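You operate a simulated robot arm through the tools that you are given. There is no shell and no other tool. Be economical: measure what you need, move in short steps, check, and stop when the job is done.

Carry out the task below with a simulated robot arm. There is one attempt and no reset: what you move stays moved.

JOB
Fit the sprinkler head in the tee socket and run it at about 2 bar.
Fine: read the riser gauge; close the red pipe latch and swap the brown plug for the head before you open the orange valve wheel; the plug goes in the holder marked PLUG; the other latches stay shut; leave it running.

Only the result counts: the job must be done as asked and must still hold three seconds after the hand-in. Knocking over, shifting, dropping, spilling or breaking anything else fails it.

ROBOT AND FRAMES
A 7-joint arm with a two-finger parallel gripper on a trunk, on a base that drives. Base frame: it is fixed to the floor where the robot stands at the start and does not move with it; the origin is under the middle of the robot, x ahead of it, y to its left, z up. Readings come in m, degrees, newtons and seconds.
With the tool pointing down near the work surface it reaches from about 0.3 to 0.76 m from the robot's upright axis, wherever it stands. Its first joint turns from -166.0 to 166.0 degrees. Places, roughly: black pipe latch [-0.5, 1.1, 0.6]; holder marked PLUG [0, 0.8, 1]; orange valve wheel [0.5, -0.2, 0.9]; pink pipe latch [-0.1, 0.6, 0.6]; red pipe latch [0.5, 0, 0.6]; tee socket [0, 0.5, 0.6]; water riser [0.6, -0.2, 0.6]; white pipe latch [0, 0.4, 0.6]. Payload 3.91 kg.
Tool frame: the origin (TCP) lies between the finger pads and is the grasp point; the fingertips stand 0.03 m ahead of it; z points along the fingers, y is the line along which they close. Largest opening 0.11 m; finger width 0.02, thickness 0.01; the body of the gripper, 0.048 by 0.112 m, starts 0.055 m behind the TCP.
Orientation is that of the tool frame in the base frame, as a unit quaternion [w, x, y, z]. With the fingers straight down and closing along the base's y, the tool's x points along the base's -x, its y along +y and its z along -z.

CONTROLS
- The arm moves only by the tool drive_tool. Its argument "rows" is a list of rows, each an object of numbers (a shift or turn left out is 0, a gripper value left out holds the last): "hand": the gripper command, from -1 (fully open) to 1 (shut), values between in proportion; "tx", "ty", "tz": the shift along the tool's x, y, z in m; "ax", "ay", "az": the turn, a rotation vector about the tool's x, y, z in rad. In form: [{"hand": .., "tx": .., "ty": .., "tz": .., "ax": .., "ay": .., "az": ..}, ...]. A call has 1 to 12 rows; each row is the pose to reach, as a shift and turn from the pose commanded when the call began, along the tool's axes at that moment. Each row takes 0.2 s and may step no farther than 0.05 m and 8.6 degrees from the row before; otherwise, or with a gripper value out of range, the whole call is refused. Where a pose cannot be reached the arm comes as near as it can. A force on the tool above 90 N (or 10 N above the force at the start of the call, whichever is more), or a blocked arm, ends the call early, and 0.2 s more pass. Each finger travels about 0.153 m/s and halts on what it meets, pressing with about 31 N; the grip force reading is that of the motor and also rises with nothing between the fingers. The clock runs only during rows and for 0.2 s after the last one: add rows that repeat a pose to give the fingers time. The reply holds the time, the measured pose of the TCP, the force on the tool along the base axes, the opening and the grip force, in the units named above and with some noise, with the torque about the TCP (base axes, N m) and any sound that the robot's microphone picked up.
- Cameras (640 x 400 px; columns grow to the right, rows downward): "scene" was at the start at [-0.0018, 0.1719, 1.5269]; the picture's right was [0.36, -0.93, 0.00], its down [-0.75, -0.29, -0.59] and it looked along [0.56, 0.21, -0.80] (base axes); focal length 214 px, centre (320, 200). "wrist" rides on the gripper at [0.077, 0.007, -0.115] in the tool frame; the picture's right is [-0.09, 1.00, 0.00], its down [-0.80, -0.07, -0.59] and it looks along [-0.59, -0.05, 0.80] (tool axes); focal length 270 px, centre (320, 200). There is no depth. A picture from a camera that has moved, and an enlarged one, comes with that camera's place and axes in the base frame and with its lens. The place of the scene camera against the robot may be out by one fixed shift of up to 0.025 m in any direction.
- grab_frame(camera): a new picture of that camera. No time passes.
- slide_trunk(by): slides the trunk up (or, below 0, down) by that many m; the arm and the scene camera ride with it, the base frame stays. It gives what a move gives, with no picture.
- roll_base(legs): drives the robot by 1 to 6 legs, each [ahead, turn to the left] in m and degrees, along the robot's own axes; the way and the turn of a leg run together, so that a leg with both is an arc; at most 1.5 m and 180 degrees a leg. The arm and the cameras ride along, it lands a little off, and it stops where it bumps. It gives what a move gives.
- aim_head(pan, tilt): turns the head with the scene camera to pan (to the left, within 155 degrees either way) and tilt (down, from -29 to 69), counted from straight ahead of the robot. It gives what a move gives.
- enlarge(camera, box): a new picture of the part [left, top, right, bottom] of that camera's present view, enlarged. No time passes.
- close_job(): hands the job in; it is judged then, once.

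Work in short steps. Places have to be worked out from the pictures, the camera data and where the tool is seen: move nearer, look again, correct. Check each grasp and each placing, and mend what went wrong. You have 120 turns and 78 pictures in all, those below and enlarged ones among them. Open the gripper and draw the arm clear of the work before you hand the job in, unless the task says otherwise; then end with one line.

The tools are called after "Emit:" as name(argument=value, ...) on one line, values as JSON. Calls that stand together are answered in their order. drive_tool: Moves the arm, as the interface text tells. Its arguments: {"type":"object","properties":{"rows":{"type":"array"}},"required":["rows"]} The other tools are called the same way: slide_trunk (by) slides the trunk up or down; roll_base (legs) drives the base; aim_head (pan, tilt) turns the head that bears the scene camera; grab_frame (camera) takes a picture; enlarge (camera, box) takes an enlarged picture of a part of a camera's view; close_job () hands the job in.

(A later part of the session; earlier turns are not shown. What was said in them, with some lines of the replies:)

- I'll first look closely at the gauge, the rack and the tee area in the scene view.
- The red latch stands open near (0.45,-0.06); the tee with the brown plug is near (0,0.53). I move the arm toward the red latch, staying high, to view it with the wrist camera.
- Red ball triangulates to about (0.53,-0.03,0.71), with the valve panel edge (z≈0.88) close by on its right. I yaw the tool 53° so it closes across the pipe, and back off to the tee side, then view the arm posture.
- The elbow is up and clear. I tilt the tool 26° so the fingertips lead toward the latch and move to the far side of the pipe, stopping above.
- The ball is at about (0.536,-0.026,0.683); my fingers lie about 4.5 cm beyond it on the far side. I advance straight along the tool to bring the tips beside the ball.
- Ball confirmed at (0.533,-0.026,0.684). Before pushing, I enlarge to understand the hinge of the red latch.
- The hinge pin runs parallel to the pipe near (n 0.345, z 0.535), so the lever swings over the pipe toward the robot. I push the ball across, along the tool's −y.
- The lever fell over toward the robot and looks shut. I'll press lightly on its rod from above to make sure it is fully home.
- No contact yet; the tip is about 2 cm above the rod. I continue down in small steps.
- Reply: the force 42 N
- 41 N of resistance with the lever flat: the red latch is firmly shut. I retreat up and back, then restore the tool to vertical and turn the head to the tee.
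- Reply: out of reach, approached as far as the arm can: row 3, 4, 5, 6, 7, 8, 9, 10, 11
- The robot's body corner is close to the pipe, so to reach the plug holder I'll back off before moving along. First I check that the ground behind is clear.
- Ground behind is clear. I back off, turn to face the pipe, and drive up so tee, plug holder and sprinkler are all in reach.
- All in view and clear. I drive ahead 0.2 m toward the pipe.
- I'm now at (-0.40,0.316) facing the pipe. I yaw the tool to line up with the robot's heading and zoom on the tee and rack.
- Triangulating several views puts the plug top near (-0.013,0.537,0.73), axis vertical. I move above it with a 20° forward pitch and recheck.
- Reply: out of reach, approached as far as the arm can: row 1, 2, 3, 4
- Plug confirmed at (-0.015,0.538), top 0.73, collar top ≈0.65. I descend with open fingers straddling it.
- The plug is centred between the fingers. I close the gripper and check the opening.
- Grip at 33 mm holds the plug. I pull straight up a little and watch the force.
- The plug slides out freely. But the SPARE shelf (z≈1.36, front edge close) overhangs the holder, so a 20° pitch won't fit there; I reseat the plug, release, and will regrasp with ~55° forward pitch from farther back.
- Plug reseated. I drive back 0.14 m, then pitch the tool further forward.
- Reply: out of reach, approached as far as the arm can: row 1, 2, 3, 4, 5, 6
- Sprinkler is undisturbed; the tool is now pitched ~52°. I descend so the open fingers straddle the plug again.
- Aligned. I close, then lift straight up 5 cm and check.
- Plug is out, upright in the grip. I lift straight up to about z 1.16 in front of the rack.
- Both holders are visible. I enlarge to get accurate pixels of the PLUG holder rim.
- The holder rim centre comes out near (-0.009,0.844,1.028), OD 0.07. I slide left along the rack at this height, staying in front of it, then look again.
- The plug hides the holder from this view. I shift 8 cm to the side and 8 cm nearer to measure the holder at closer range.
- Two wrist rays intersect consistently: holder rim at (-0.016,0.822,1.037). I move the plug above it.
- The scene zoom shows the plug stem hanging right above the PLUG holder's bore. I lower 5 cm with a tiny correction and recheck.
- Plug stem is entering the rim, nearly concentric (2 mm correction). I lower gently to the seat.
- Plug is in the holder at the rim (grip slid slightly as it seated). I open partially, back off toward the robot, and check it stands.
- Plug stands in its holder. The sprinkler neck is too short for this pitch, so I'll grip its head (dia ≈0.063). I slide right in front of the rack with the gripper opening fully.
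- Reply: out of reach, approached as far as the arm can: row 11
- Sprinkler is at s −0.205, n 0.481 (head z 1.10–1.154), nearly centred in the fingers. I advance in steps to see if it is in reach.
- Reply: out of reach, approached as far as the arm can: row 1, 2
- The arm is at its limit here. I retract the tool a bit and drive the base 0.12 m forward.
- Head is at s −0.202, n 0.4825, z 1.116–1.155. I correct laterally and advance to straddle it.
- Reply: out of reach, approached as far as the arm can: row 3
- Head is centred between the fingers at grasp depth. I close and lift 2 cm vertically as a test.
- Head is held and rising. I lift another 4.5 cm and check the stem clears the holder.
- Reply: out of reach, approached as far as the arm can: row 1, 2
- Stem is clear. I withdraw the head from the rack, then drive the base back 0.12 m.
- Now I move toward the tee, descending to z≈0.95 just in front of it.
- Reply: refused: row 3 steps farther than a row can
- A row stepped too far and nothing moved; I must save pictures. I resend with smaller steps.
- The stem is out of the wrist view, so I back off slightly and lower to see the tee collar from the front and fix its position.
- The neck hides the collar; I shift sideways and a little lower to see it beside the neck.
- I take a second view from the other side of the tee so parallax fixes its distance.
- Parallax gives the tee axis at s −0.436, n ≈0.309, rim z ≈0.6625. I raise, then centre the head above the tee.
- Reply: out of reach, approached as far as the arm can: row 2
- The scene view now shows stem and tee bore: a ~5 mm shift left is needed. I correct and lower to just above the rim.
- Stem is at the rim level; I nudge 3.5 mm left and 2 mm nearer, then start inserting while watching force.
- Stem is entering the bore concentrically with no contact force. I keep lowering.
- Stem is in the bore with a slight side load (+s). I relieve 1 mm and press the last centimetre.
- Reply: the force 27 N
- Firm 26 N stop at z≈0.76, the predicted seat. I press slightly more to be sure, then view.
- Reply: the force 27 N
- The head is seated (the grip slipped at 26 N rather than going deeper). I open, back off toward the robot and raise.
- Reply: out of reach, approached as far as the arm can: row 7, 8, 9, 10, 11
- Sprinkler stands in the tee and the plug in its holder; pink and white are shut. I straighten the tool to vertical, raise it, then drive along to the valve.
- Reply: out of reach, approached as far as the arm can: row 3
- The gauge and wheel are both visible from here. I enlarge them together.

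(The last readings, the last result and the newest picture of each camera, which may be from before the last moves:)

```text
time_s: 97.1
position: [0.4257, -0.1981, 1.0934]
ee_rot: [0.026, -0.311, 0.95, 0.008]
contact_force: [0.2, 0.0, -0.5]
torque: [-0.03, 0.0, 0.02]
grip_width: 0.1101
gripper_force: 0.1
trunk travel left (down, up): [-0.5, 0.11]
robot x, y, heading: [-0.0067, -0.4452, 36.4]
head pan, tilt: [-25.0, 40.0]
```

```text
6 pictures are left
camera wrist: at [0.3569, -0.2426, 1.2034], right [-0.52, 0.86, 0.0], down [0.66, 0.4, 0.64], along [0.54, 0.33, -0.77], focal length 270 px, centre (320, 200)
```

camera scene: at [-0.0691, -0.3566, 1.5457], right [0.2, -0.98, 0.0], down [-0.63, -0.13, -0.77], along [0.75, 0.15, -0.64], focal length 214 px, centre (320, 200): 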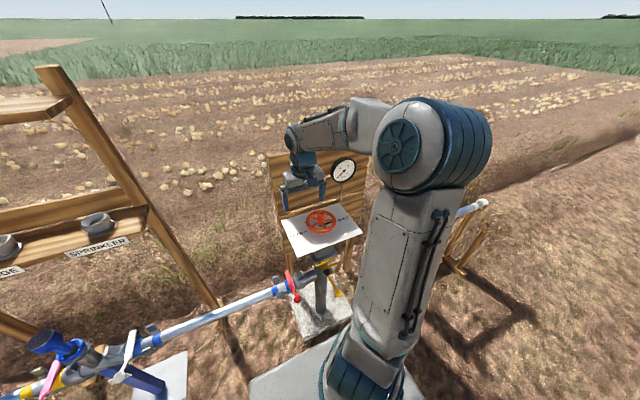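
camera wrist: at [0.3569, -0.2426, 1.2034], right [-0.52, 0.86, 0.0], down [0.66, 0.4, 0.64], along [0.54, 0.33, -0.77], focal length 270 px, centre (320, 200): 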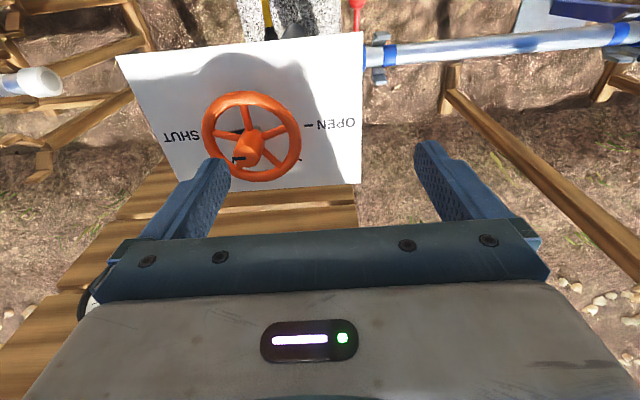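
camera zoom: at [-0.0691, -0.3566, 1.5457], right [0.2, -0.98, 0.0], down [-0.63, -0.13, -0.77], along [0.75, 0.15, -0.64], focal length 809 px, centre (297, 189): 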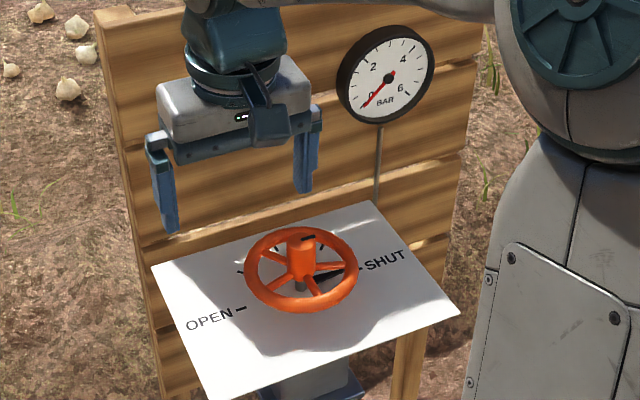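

Gauge reads 0 (scale 0–6 bar); wheel is at SHUT and opens counter-clockwise via the far side. Wheel centre ≈(0.516,-0.238,0.91). I set the fingers to 45 mm and move above the rim's left side to check.

Emit:
drive_tool(rows=[{"hand": 0.18, "tx": -0.02, "ty": -0.012, "tz": 0.03, "ay": 0.05}, {"tx": -0.036, "ty": -0.024, "tz": 0.06, "ay": 0.05}, {"tx": -0.0524, "ty": -0.0332, "tz": 0.088, "ay": 0.05}, {"tx": -0.0524, "ty": -0.0332, "tz": 0.088, "ay": 0.05}])

Emit:
grab_frame(camera="wrist")

```text
time_s: 98.1
position: [0.4943, -0.1894, 1.0085]
ee_rot: [0.002, -0.31, 0.951, 0.0]
contact_force: [0.0, 0.1, -0.1]
torque: [-0.01, 0.05, -0.05]
grip_width: 0.0451
gripper_force: 0.0
trunk travel left (down, up): [-0.5, 0.11]
robot x, y, heading: [-0.0065, -0.4417, 36.5]
head pan, tilt: [-25.0, 40.0]
```

```text
5 pictures are left
camera wrist: at [0.4273, -0.2305, 1.1214], right [-0.52, 0.86, 0.0], down [0.69, 0.41, 0.6], along [0.51, 0.31, -0.8], focal length 270 px, centre (320, 200)
```

wrist: 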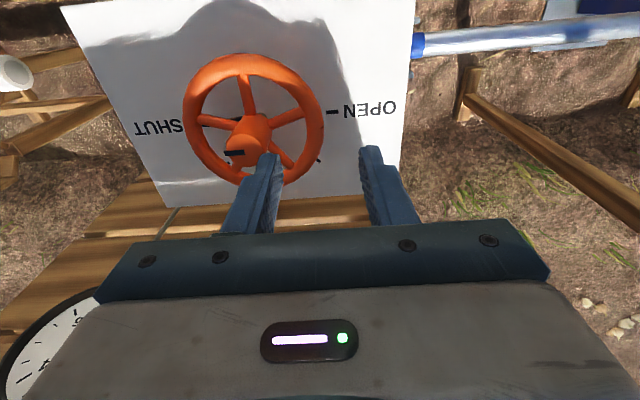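

Wheel centre refines to (0.517,-0.236,0.919), rim radius ≈0.048. I turn the tool 18° so it closes radially between two spokes, descend over the rim, and close.

Emit:
drive_tool(rows=[{"hand": 0.345, "tx": -0.005, "ty": -0.003, "tz": 0.01, "az": 0.13}, {"tx": -0.0096, "ty": -0.0053, "tz": 0.02, "az": 0.26}, {"tx": -0.0096, "ty": -0.0053, "tz": 0.035, "az": 0.31}, {"tx": -0.0096, "ty": -0.0053, "tz": 0.05, "az": 0.31}, {"tx": -0.0096, "ty": -0.0053, "tz": 0.065, "az": 0.31}, {"tx": -0.0096, "ty": -0.0053, "tz": 0.0785, "az": 0.31}, {"tx": -0.0096, "ty": -0.0053, "tz": 0.0785, "az": 0.31, "hand": 1}, {"tx": -0.0096, "ty": -0.0053, "tz": 0.0785, "az": 0.31}, {"tx": -0.0096, "ty": -0.0053, "tz": 0.0785, "az": 0.31}])

```text
time_s: 100.1
position: [0.503, -0.1895, 0.9298]
ee_rot: [0.002, -0.159, 0.987, 0.001]
contact_force: [0.3, -0.5, -1.1]
torque: [0.02, 0.02, -0.03]
grip_width: 0.0002
gripper_force: 31.0
trunk travel left (down, up): [-0.5, 0.11]
robot x, y, heading: [-0.0078, -0.4478, 36.4]
head pan, tilt: [-25.0, 40.0]
```

The fingers closed on nothing; I look to see where the rim is relative to the fingertips.

Emit:
grab_frame(camera="wrist")

```text
4 pictures are left
camera wrist: at [0.4288, -0.2084, 1.0437], right [-0.23, 0.97, 0.0], down [0.78, 0.18, 0.6], along [0.58, 0.14, -0.8], focal length 270 px, centre (320, 200)
```

wrist: 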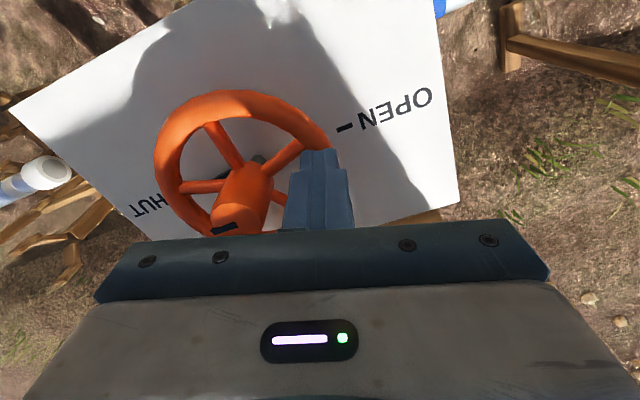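

From the consistent apparent sizes the wheel is actually lower and bigger: rim z ≈0.85, radius ≈0.062, centre ≈(0.549,-0.238). I rise, shift to the rim at a gap between spokes, descend and close again.

Emit:
drive_tool(rows=[{"tz": -0.02}, {"tz": -0.02, "tx": -0.02, "az": 0.09, "hand": 0.0}, {"tz": -0.02, "tx": -0.0396, "az": 0.18}, {"tz": 0.01, "tx": -0.0396, "az": 0.18}, {"tz": 0.03, "tx": -0.0396, "az": 0.18}, {"tz": 0.045, "tx": -0.0396, "az": 0.18}, {"tz": 0.06, "tx": -0.0396, "az": 0.18}, {"tz": 0.06, "tx": -0.0396, "az": 0.18, "hand": 1}, {"tz": 0.06, "tx": -0.0396, "az": 0.18}, {"tz": 0.06, "tx": -0.0396, "az": 0.18}])

```text
time_s: 101.3
position: [0.5435, -0.1742, 0.9286]
ee_rot: [0.021, -0.071, 0.997, 0.004]
contact_force: [-21.3, -6.8, 48.0]
torque: [-2.02, 0.22, -0.89]
grip_width: 0.0565
gripper_force: 1.2
trunk travel left (down, up): [-0.5, 0.11]
robot x, y, heading: [-0.0079, -0.4455, 36.5]
head pan, tilt: [-25.0, 40.0]
stopped in row 5: the force on the tool passed its limit at 112 N (the readings are from after the stop); the commanded pose is now the measured one
```

The inner finger hit a spoke near the hub. Re-fitting the pictures gives the rim centre ≈(0.534,-0.237), rim z≈0.88, radius ≈0.056. I lift, shift, narrow the opening to 36 mm, and go down on the rim gently.

Emit:
drive_tool(rows=[{"tz": -0.02, "hand": 0.345}, {"tz": -0.035, "ay": 0.042}, {"tz": -0.035, "tx": 0.0201, "ty": -0.0049, "ay": 0.042, "az": -0.03}, {"tz": -0.01, "tx": 0.0201, "ty": -0.0049, "ay": 0.042, "az": -0.03}, {"tz": 0.005, "tx": 0.0201, "ty": -0.0049, "ay": 0.042, "az": -0.03}, {"tz": 0.015, "tx": 0.0201, "ty": -0.0049, "ay": 0.042, "az": -0.03}, {"tz": 0.023, "tx": 0.0201, "ty": -0.0049, "ay": 0.042, "az": -0.03}, {"tz": 0.03, "tx": 0.0201, "ty": -0.0049, "ay": 0.042, "az": -0.03}])

```text
time_s: 103.1
position: [0.5307, -0.182, 0.8897]
ee_rot: [-0.005, -0.086, 0.996, 0.003]
contact_force: [0.2, -0.3, -0.1]
torque: [0.0, 0.01, 0.0]
grip_width: 0.036
gripper_force: 0.1
trunk travel left (down, up): [-0.5, 0.11]
robot x, y, heading: [-0.006, -0.445, 36.6]
head pan, tilt: [-25.0, 40.0]
```

No contact now, tips at z≈0.86. I close on the rim.

Emit:
drive_tool(rows=[{"hand": 1}, {"hand": 1}, {"hand": 1}])

```text
time_s: 103.9
position: [0.5302, -0.1811, 0.889]
ee_rot: [-0.006, -0.087, 0.996, 0.002]
contact_force: [0.8, 2.6, -1.5]
torque: [0.07, -0.27, 1.03]
grip_width: 0.0168
gripper_force: 44.6
trunk travel left (down, up): [-0.5, 0.11]
robot x, y, heading: [-0.0086, -0.4412, 36.6]
head pan, tilt: [-25.0, 40.0]
```

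Rim gripped (17 mm). I turn counter-clockwise 30° along the arc and read the force.

Emit:
drive_tool(rows=[{"tx": 0.0074, "ty": 0.0003, "az": -0.131}, {"tx": 0.0146, "ty": -0.0003, "az": -0.262}, {"tx": 0.0218, "ty": -0.0019, "az": -0.393}, {"tx": 0.0287, "ty": -0.0045, "az": -0.524}, {"tx": 0.0287, "ty": -0.0045, "az": -0.524}])

Emit:
enlarge(camera="scene", box=[270, 150, 382, 256])

```text
time_s: 105.1
position: [0.5081, -0.1917, 0.89]
ee_rot: [-0.003, -0.341, 0.94, 0.004]
contact_force: [25.3, 3.6, -4.7]
torque: [0.41, -0.57, 1.14]
grip_width: 0.0162
gripper_force: 44.8
trunk travel left (down, up): [-0.5, 0.11]
robot x, y, heading: [-0.0059, -0.4415, 36.4]
head pan, tilt: [-25.0, 40.0]
```

```text
3.77 times, centred on (326, 203) of scene
camera zoom: at [-0.0652, -0.356, 1.5458], right [0.2, -0.98, 0.0], down [-0.63, -0.13, -0.76], along [0.75, 0.15, -0.64], focal length 809 px, centre (297, 189)
```

zoom: 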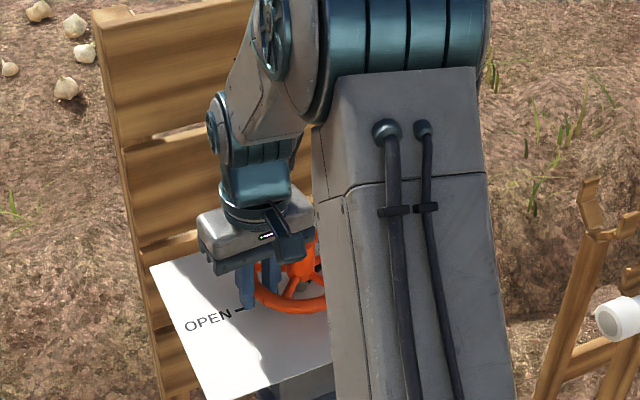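

The wheel follows with about 25 N. The arm hides the gauge from here; I turn another 25° and then will withdraw to read it.

Emit:
drive_tool(rows=[{"tx": 0.0074, "ty": 0.0003, "az": -0.131}, {"tx": 0.0146, "ty": -0.0003, "az": -0.262}, {"tx": 0.0218, "ty": -0.0019, "az": -0.393}, {"tx": 0.0242, "ty": -0.0028, "az": -0.436}, {"tx": 0.0242, "ty": -0.0028, "az": -0.436}])

```text
time_s: 106.3
position: [0.4942, -0.2093, 0.8898]
ee_rot: [0.0, -0.536, 0.844, 0.004]
contact_force: [50.4, -5.1, 5.5]
torque: [-1.16, 0.15, 0.86]
grip_width: 0.0159
gripper_force: 45.1
trunk travel left (down, up): [-0.5, 0.11]
robot x, y, heading: [-0.0065, -0.4444, 36.4]
head pan, tilt: [-25.0, 40.0]
```

Force shows the true centre is nearer (0.541,-0.232); the wheel has turned ≈52°. I relieve the load, release, rise and withdraw to the earlier pose where the gauge was visible.

Emit:
drive_tool(rows=[{"tx": -0.0034, "ty": -0.0072}, {"tx": -0.0034, "ty": -0.0072, "hand": 0.3}, {"tx": -0.0034, "ty": -0.0072}, {"tz": -0.04, "tx": -0.0034, "ty": -0.0072}, {"tz": -0.085, "tx": -0.0034, "ty": -0.0072, "az": 0.12}, {"tz": -0.125, "tx": 0.005, "ty": 0.01, "az": 0.24}, {"tz": -0.16, "tx": 0.01, "ty": 0.03, "az": 0.36}, {"tz": -0.19, "tx": 0.015, "ty": 0.05, "az": 0.48}, {"tz": -0.2, "tx": 0.0189, "ty": 0.0668, "az": 0.59}, {"tz": -0.2, "tx": 0.0189, "ty": 0.0668, "az": 0.59}])

Emit:
enlarge(camera="scene", box=[280, 150, 392, 256])

```text
time_s: 108.5
position: [0.4189, -0.1988, 1.0919]
ee_rot: [-0.004, -0.267, 0.964, 0.003]
contact_force: [-0.1, -1.1, -0.2]
torque: [0.01, -0.02, -0.02]
grip_width: 0.0384
gripper_force: 0.0
trunk travel left (down, up): [-0.5, 0.11]
robot x, y, heading: [-0.007, -0.443, 36.4]
head pan, tilt: [-25.0, 40.0]
```

```text
3.77 times, centred on (336, 203) of scene
camera zoom: at [-0.069, -0.3568, 1.5457], right [0.2, -0.98, 0.0], down [-0.63, -0.13, -0.77], along [0.75, 0.15, -0.64], focal length 809 px, centre (260, 189)
```

zoom: 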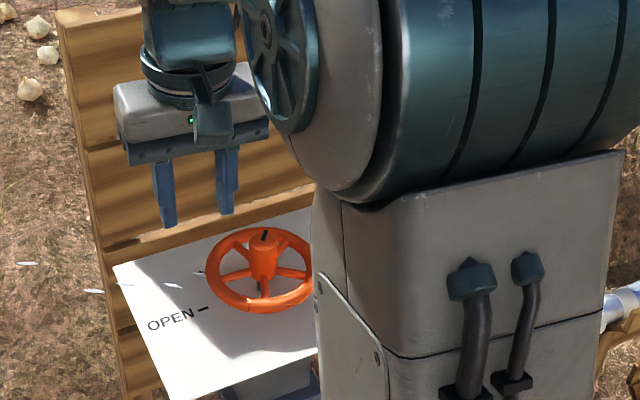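

Water streaks show the sprinkler is running, but the arm still hides the gauge from the head. I'll view the gauge with the wrist camera: move right and pitch the tool 45° so it looks at the gauge face.

Emit:
drive_tool(rows=[{"hand": -1, "tx": -0.002, "ty": -0.04, "tz": -0.005}, {"tx": -0.004, "ty": -0.08, "tz": -0.01, "ay": -0.131}, {"tx": -0.006, "ty": -0.12, "tz": -0.015, "ay": -0.262}, {"tx": -0.008, "ty": -0.16, "tz": -0.017, "ay": -0.393}, {"tx": -0.01, "ty": -0.2, "tz": -0.017, "ay": -0.524}, {"tx": -0.012, "ty": -0.24, "tz": -0.017, "ay": -0.655}, {"tx": -0.0139, "ty": -0.278, "tz": -0.017, "ay": -0.785}])

```text
time_s: 110.1
position: [0.5777, -0.431, 1.105]
ee_rot: [0.364, -0.245, 0.892, 0.105]
contact_force: [1.2, 1.0, -0.4]
torque: [0.01, 0.01, -0.02]
grip_width: 0.1103
gripper_force: 0.1
trunk travel left (down, up): [-0.5, 0.11]
robot x, y, heading: [-0.0075, -0.4445, 36.2]
head pan, tilt: [-25.0, 40.0]
```

By geometry the gauge should now appear at about (345,151) in the wrist view. I enlarge there.

Emit:
enlarge(camera="wrist", box=[241, 85, 449, 215])

```text
3.08 times, centred on (345, 150) of wrist
camera zoom: at [0.4588, -0.4955, 1.1327], right [-0.46, 0.89, 0.07], down [0.17, 0.01, 0.98], along [0.87, 0.46, -0.16], focal length 832 px, centre (243, 354)
```

zoom: 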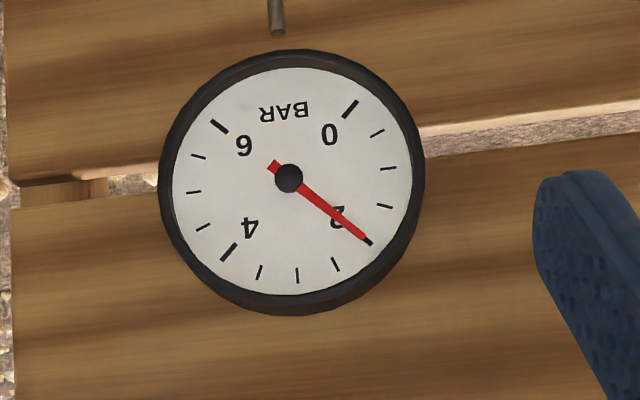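

The needle sits right on 2 bar. I wait two seconds and check once more that it is steady.

Emit:
drive_tool(rows=[{"tz": 0}, {"tz": 0}, {"tz": 0}, {"tz": 0}, {"tz": 0}, {"tz": 0}, {"tz": 0}, {"tz": 0}, {"tz": 0}, {"tz": 0}])

Emit:
enlarge(camera="wrist", box=[241, 85, 449, 215])

```text
time_s: 112.3
position: [0.5772, -0.4301, 1.1052]
ee_rot: [0.364, -0.246, 0.892, 0.106]
contact_force: [-0.6, -0.8, 0.2]
torque: [0.04, 0.01, -0.06]
grip_width: 0.1099
gripper_force: 0.0
trunk travel left (down, up): [-0.5, 0.11]
robot x, y, heading: [-0.0062, -0.4425, 36.6]
head pan, tilt: [-25.0, 40.0]
```

```text
3.08 times, centred on (345, 150) of wrist
camera zoom: at [0.4585, -0.4942, 1.1331], right [-0.46, 0.89, 0.07], down [0.17, 0.01, 0.98], along [0.87, 0.47, -0.16], focal length 832 px, centre (243, 354)
```

zoom: 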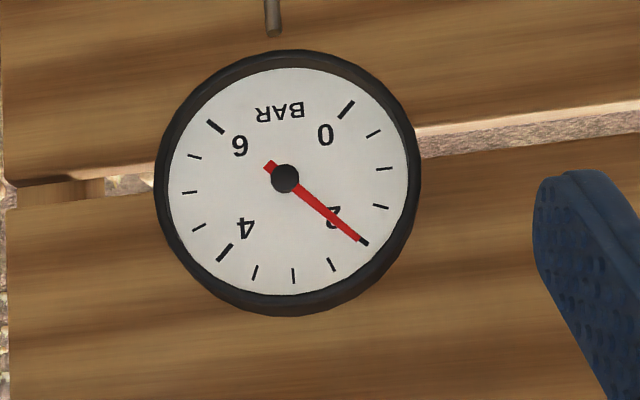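

Steady at 2 bar. I draw the arm back and clear of the work with the gripper open.

Emit:
drive_tool(rows=[{"tz": -0.03, "tx": -0.01}, {"tz": -0.06, "tx": -0.03}, {"tz": -0.085, "tx": -0.05}, {"tz": -0.1, "tx": -0.07}])

Emit:
roll_base(legs=[[-0.2, 0]])

```text
time_s: 113.3
position: [0.5594, -0.4407, 1.2263]
ee_rot: [0.363, -0.246, 0.892, 0.106]
contact_force: [0.6, -0.4, -0.1]
torque: [-0.02, -0.01, -0.02]
grip_width: 0.11
gripper_force: 0.0
trunk travel left (down, up): [-0.5, 0.11]
robot x, y, heading: [-0.0052, -0.446, 36.3]
head pan, tilt: [-25.0, 40.0]
```

```text
time_s: 114.9
position: [0.3994, -0.5599, 1.2253]
ee_rot: [0.364, -0.245, 0.892, 0.106]
contact_force: [0.2, 0.1, 1.1]
torque: [0.01, 0.0, -0.04]
grip_width: 0.1098
gripper_force: 0.0
trunk travel left (down, up): [-0.5, 0.11]
robot x, y, heading: [-0.1669, -0.5598, 36.4]
head pan, tilt: [-25.0, 40.0]
```

The arm is clear, the gripper is open and the sprinkler is running at 2 bar, so I hand the job in.

Emit:
close_job()

```text
The job is handed in.
```

The sprinkler head is in the tee socket and left running at a steady 2 bar on the riser gauge. The red latch is shut, the plug is in the holder marked PLUG, and I left the other latches shut.
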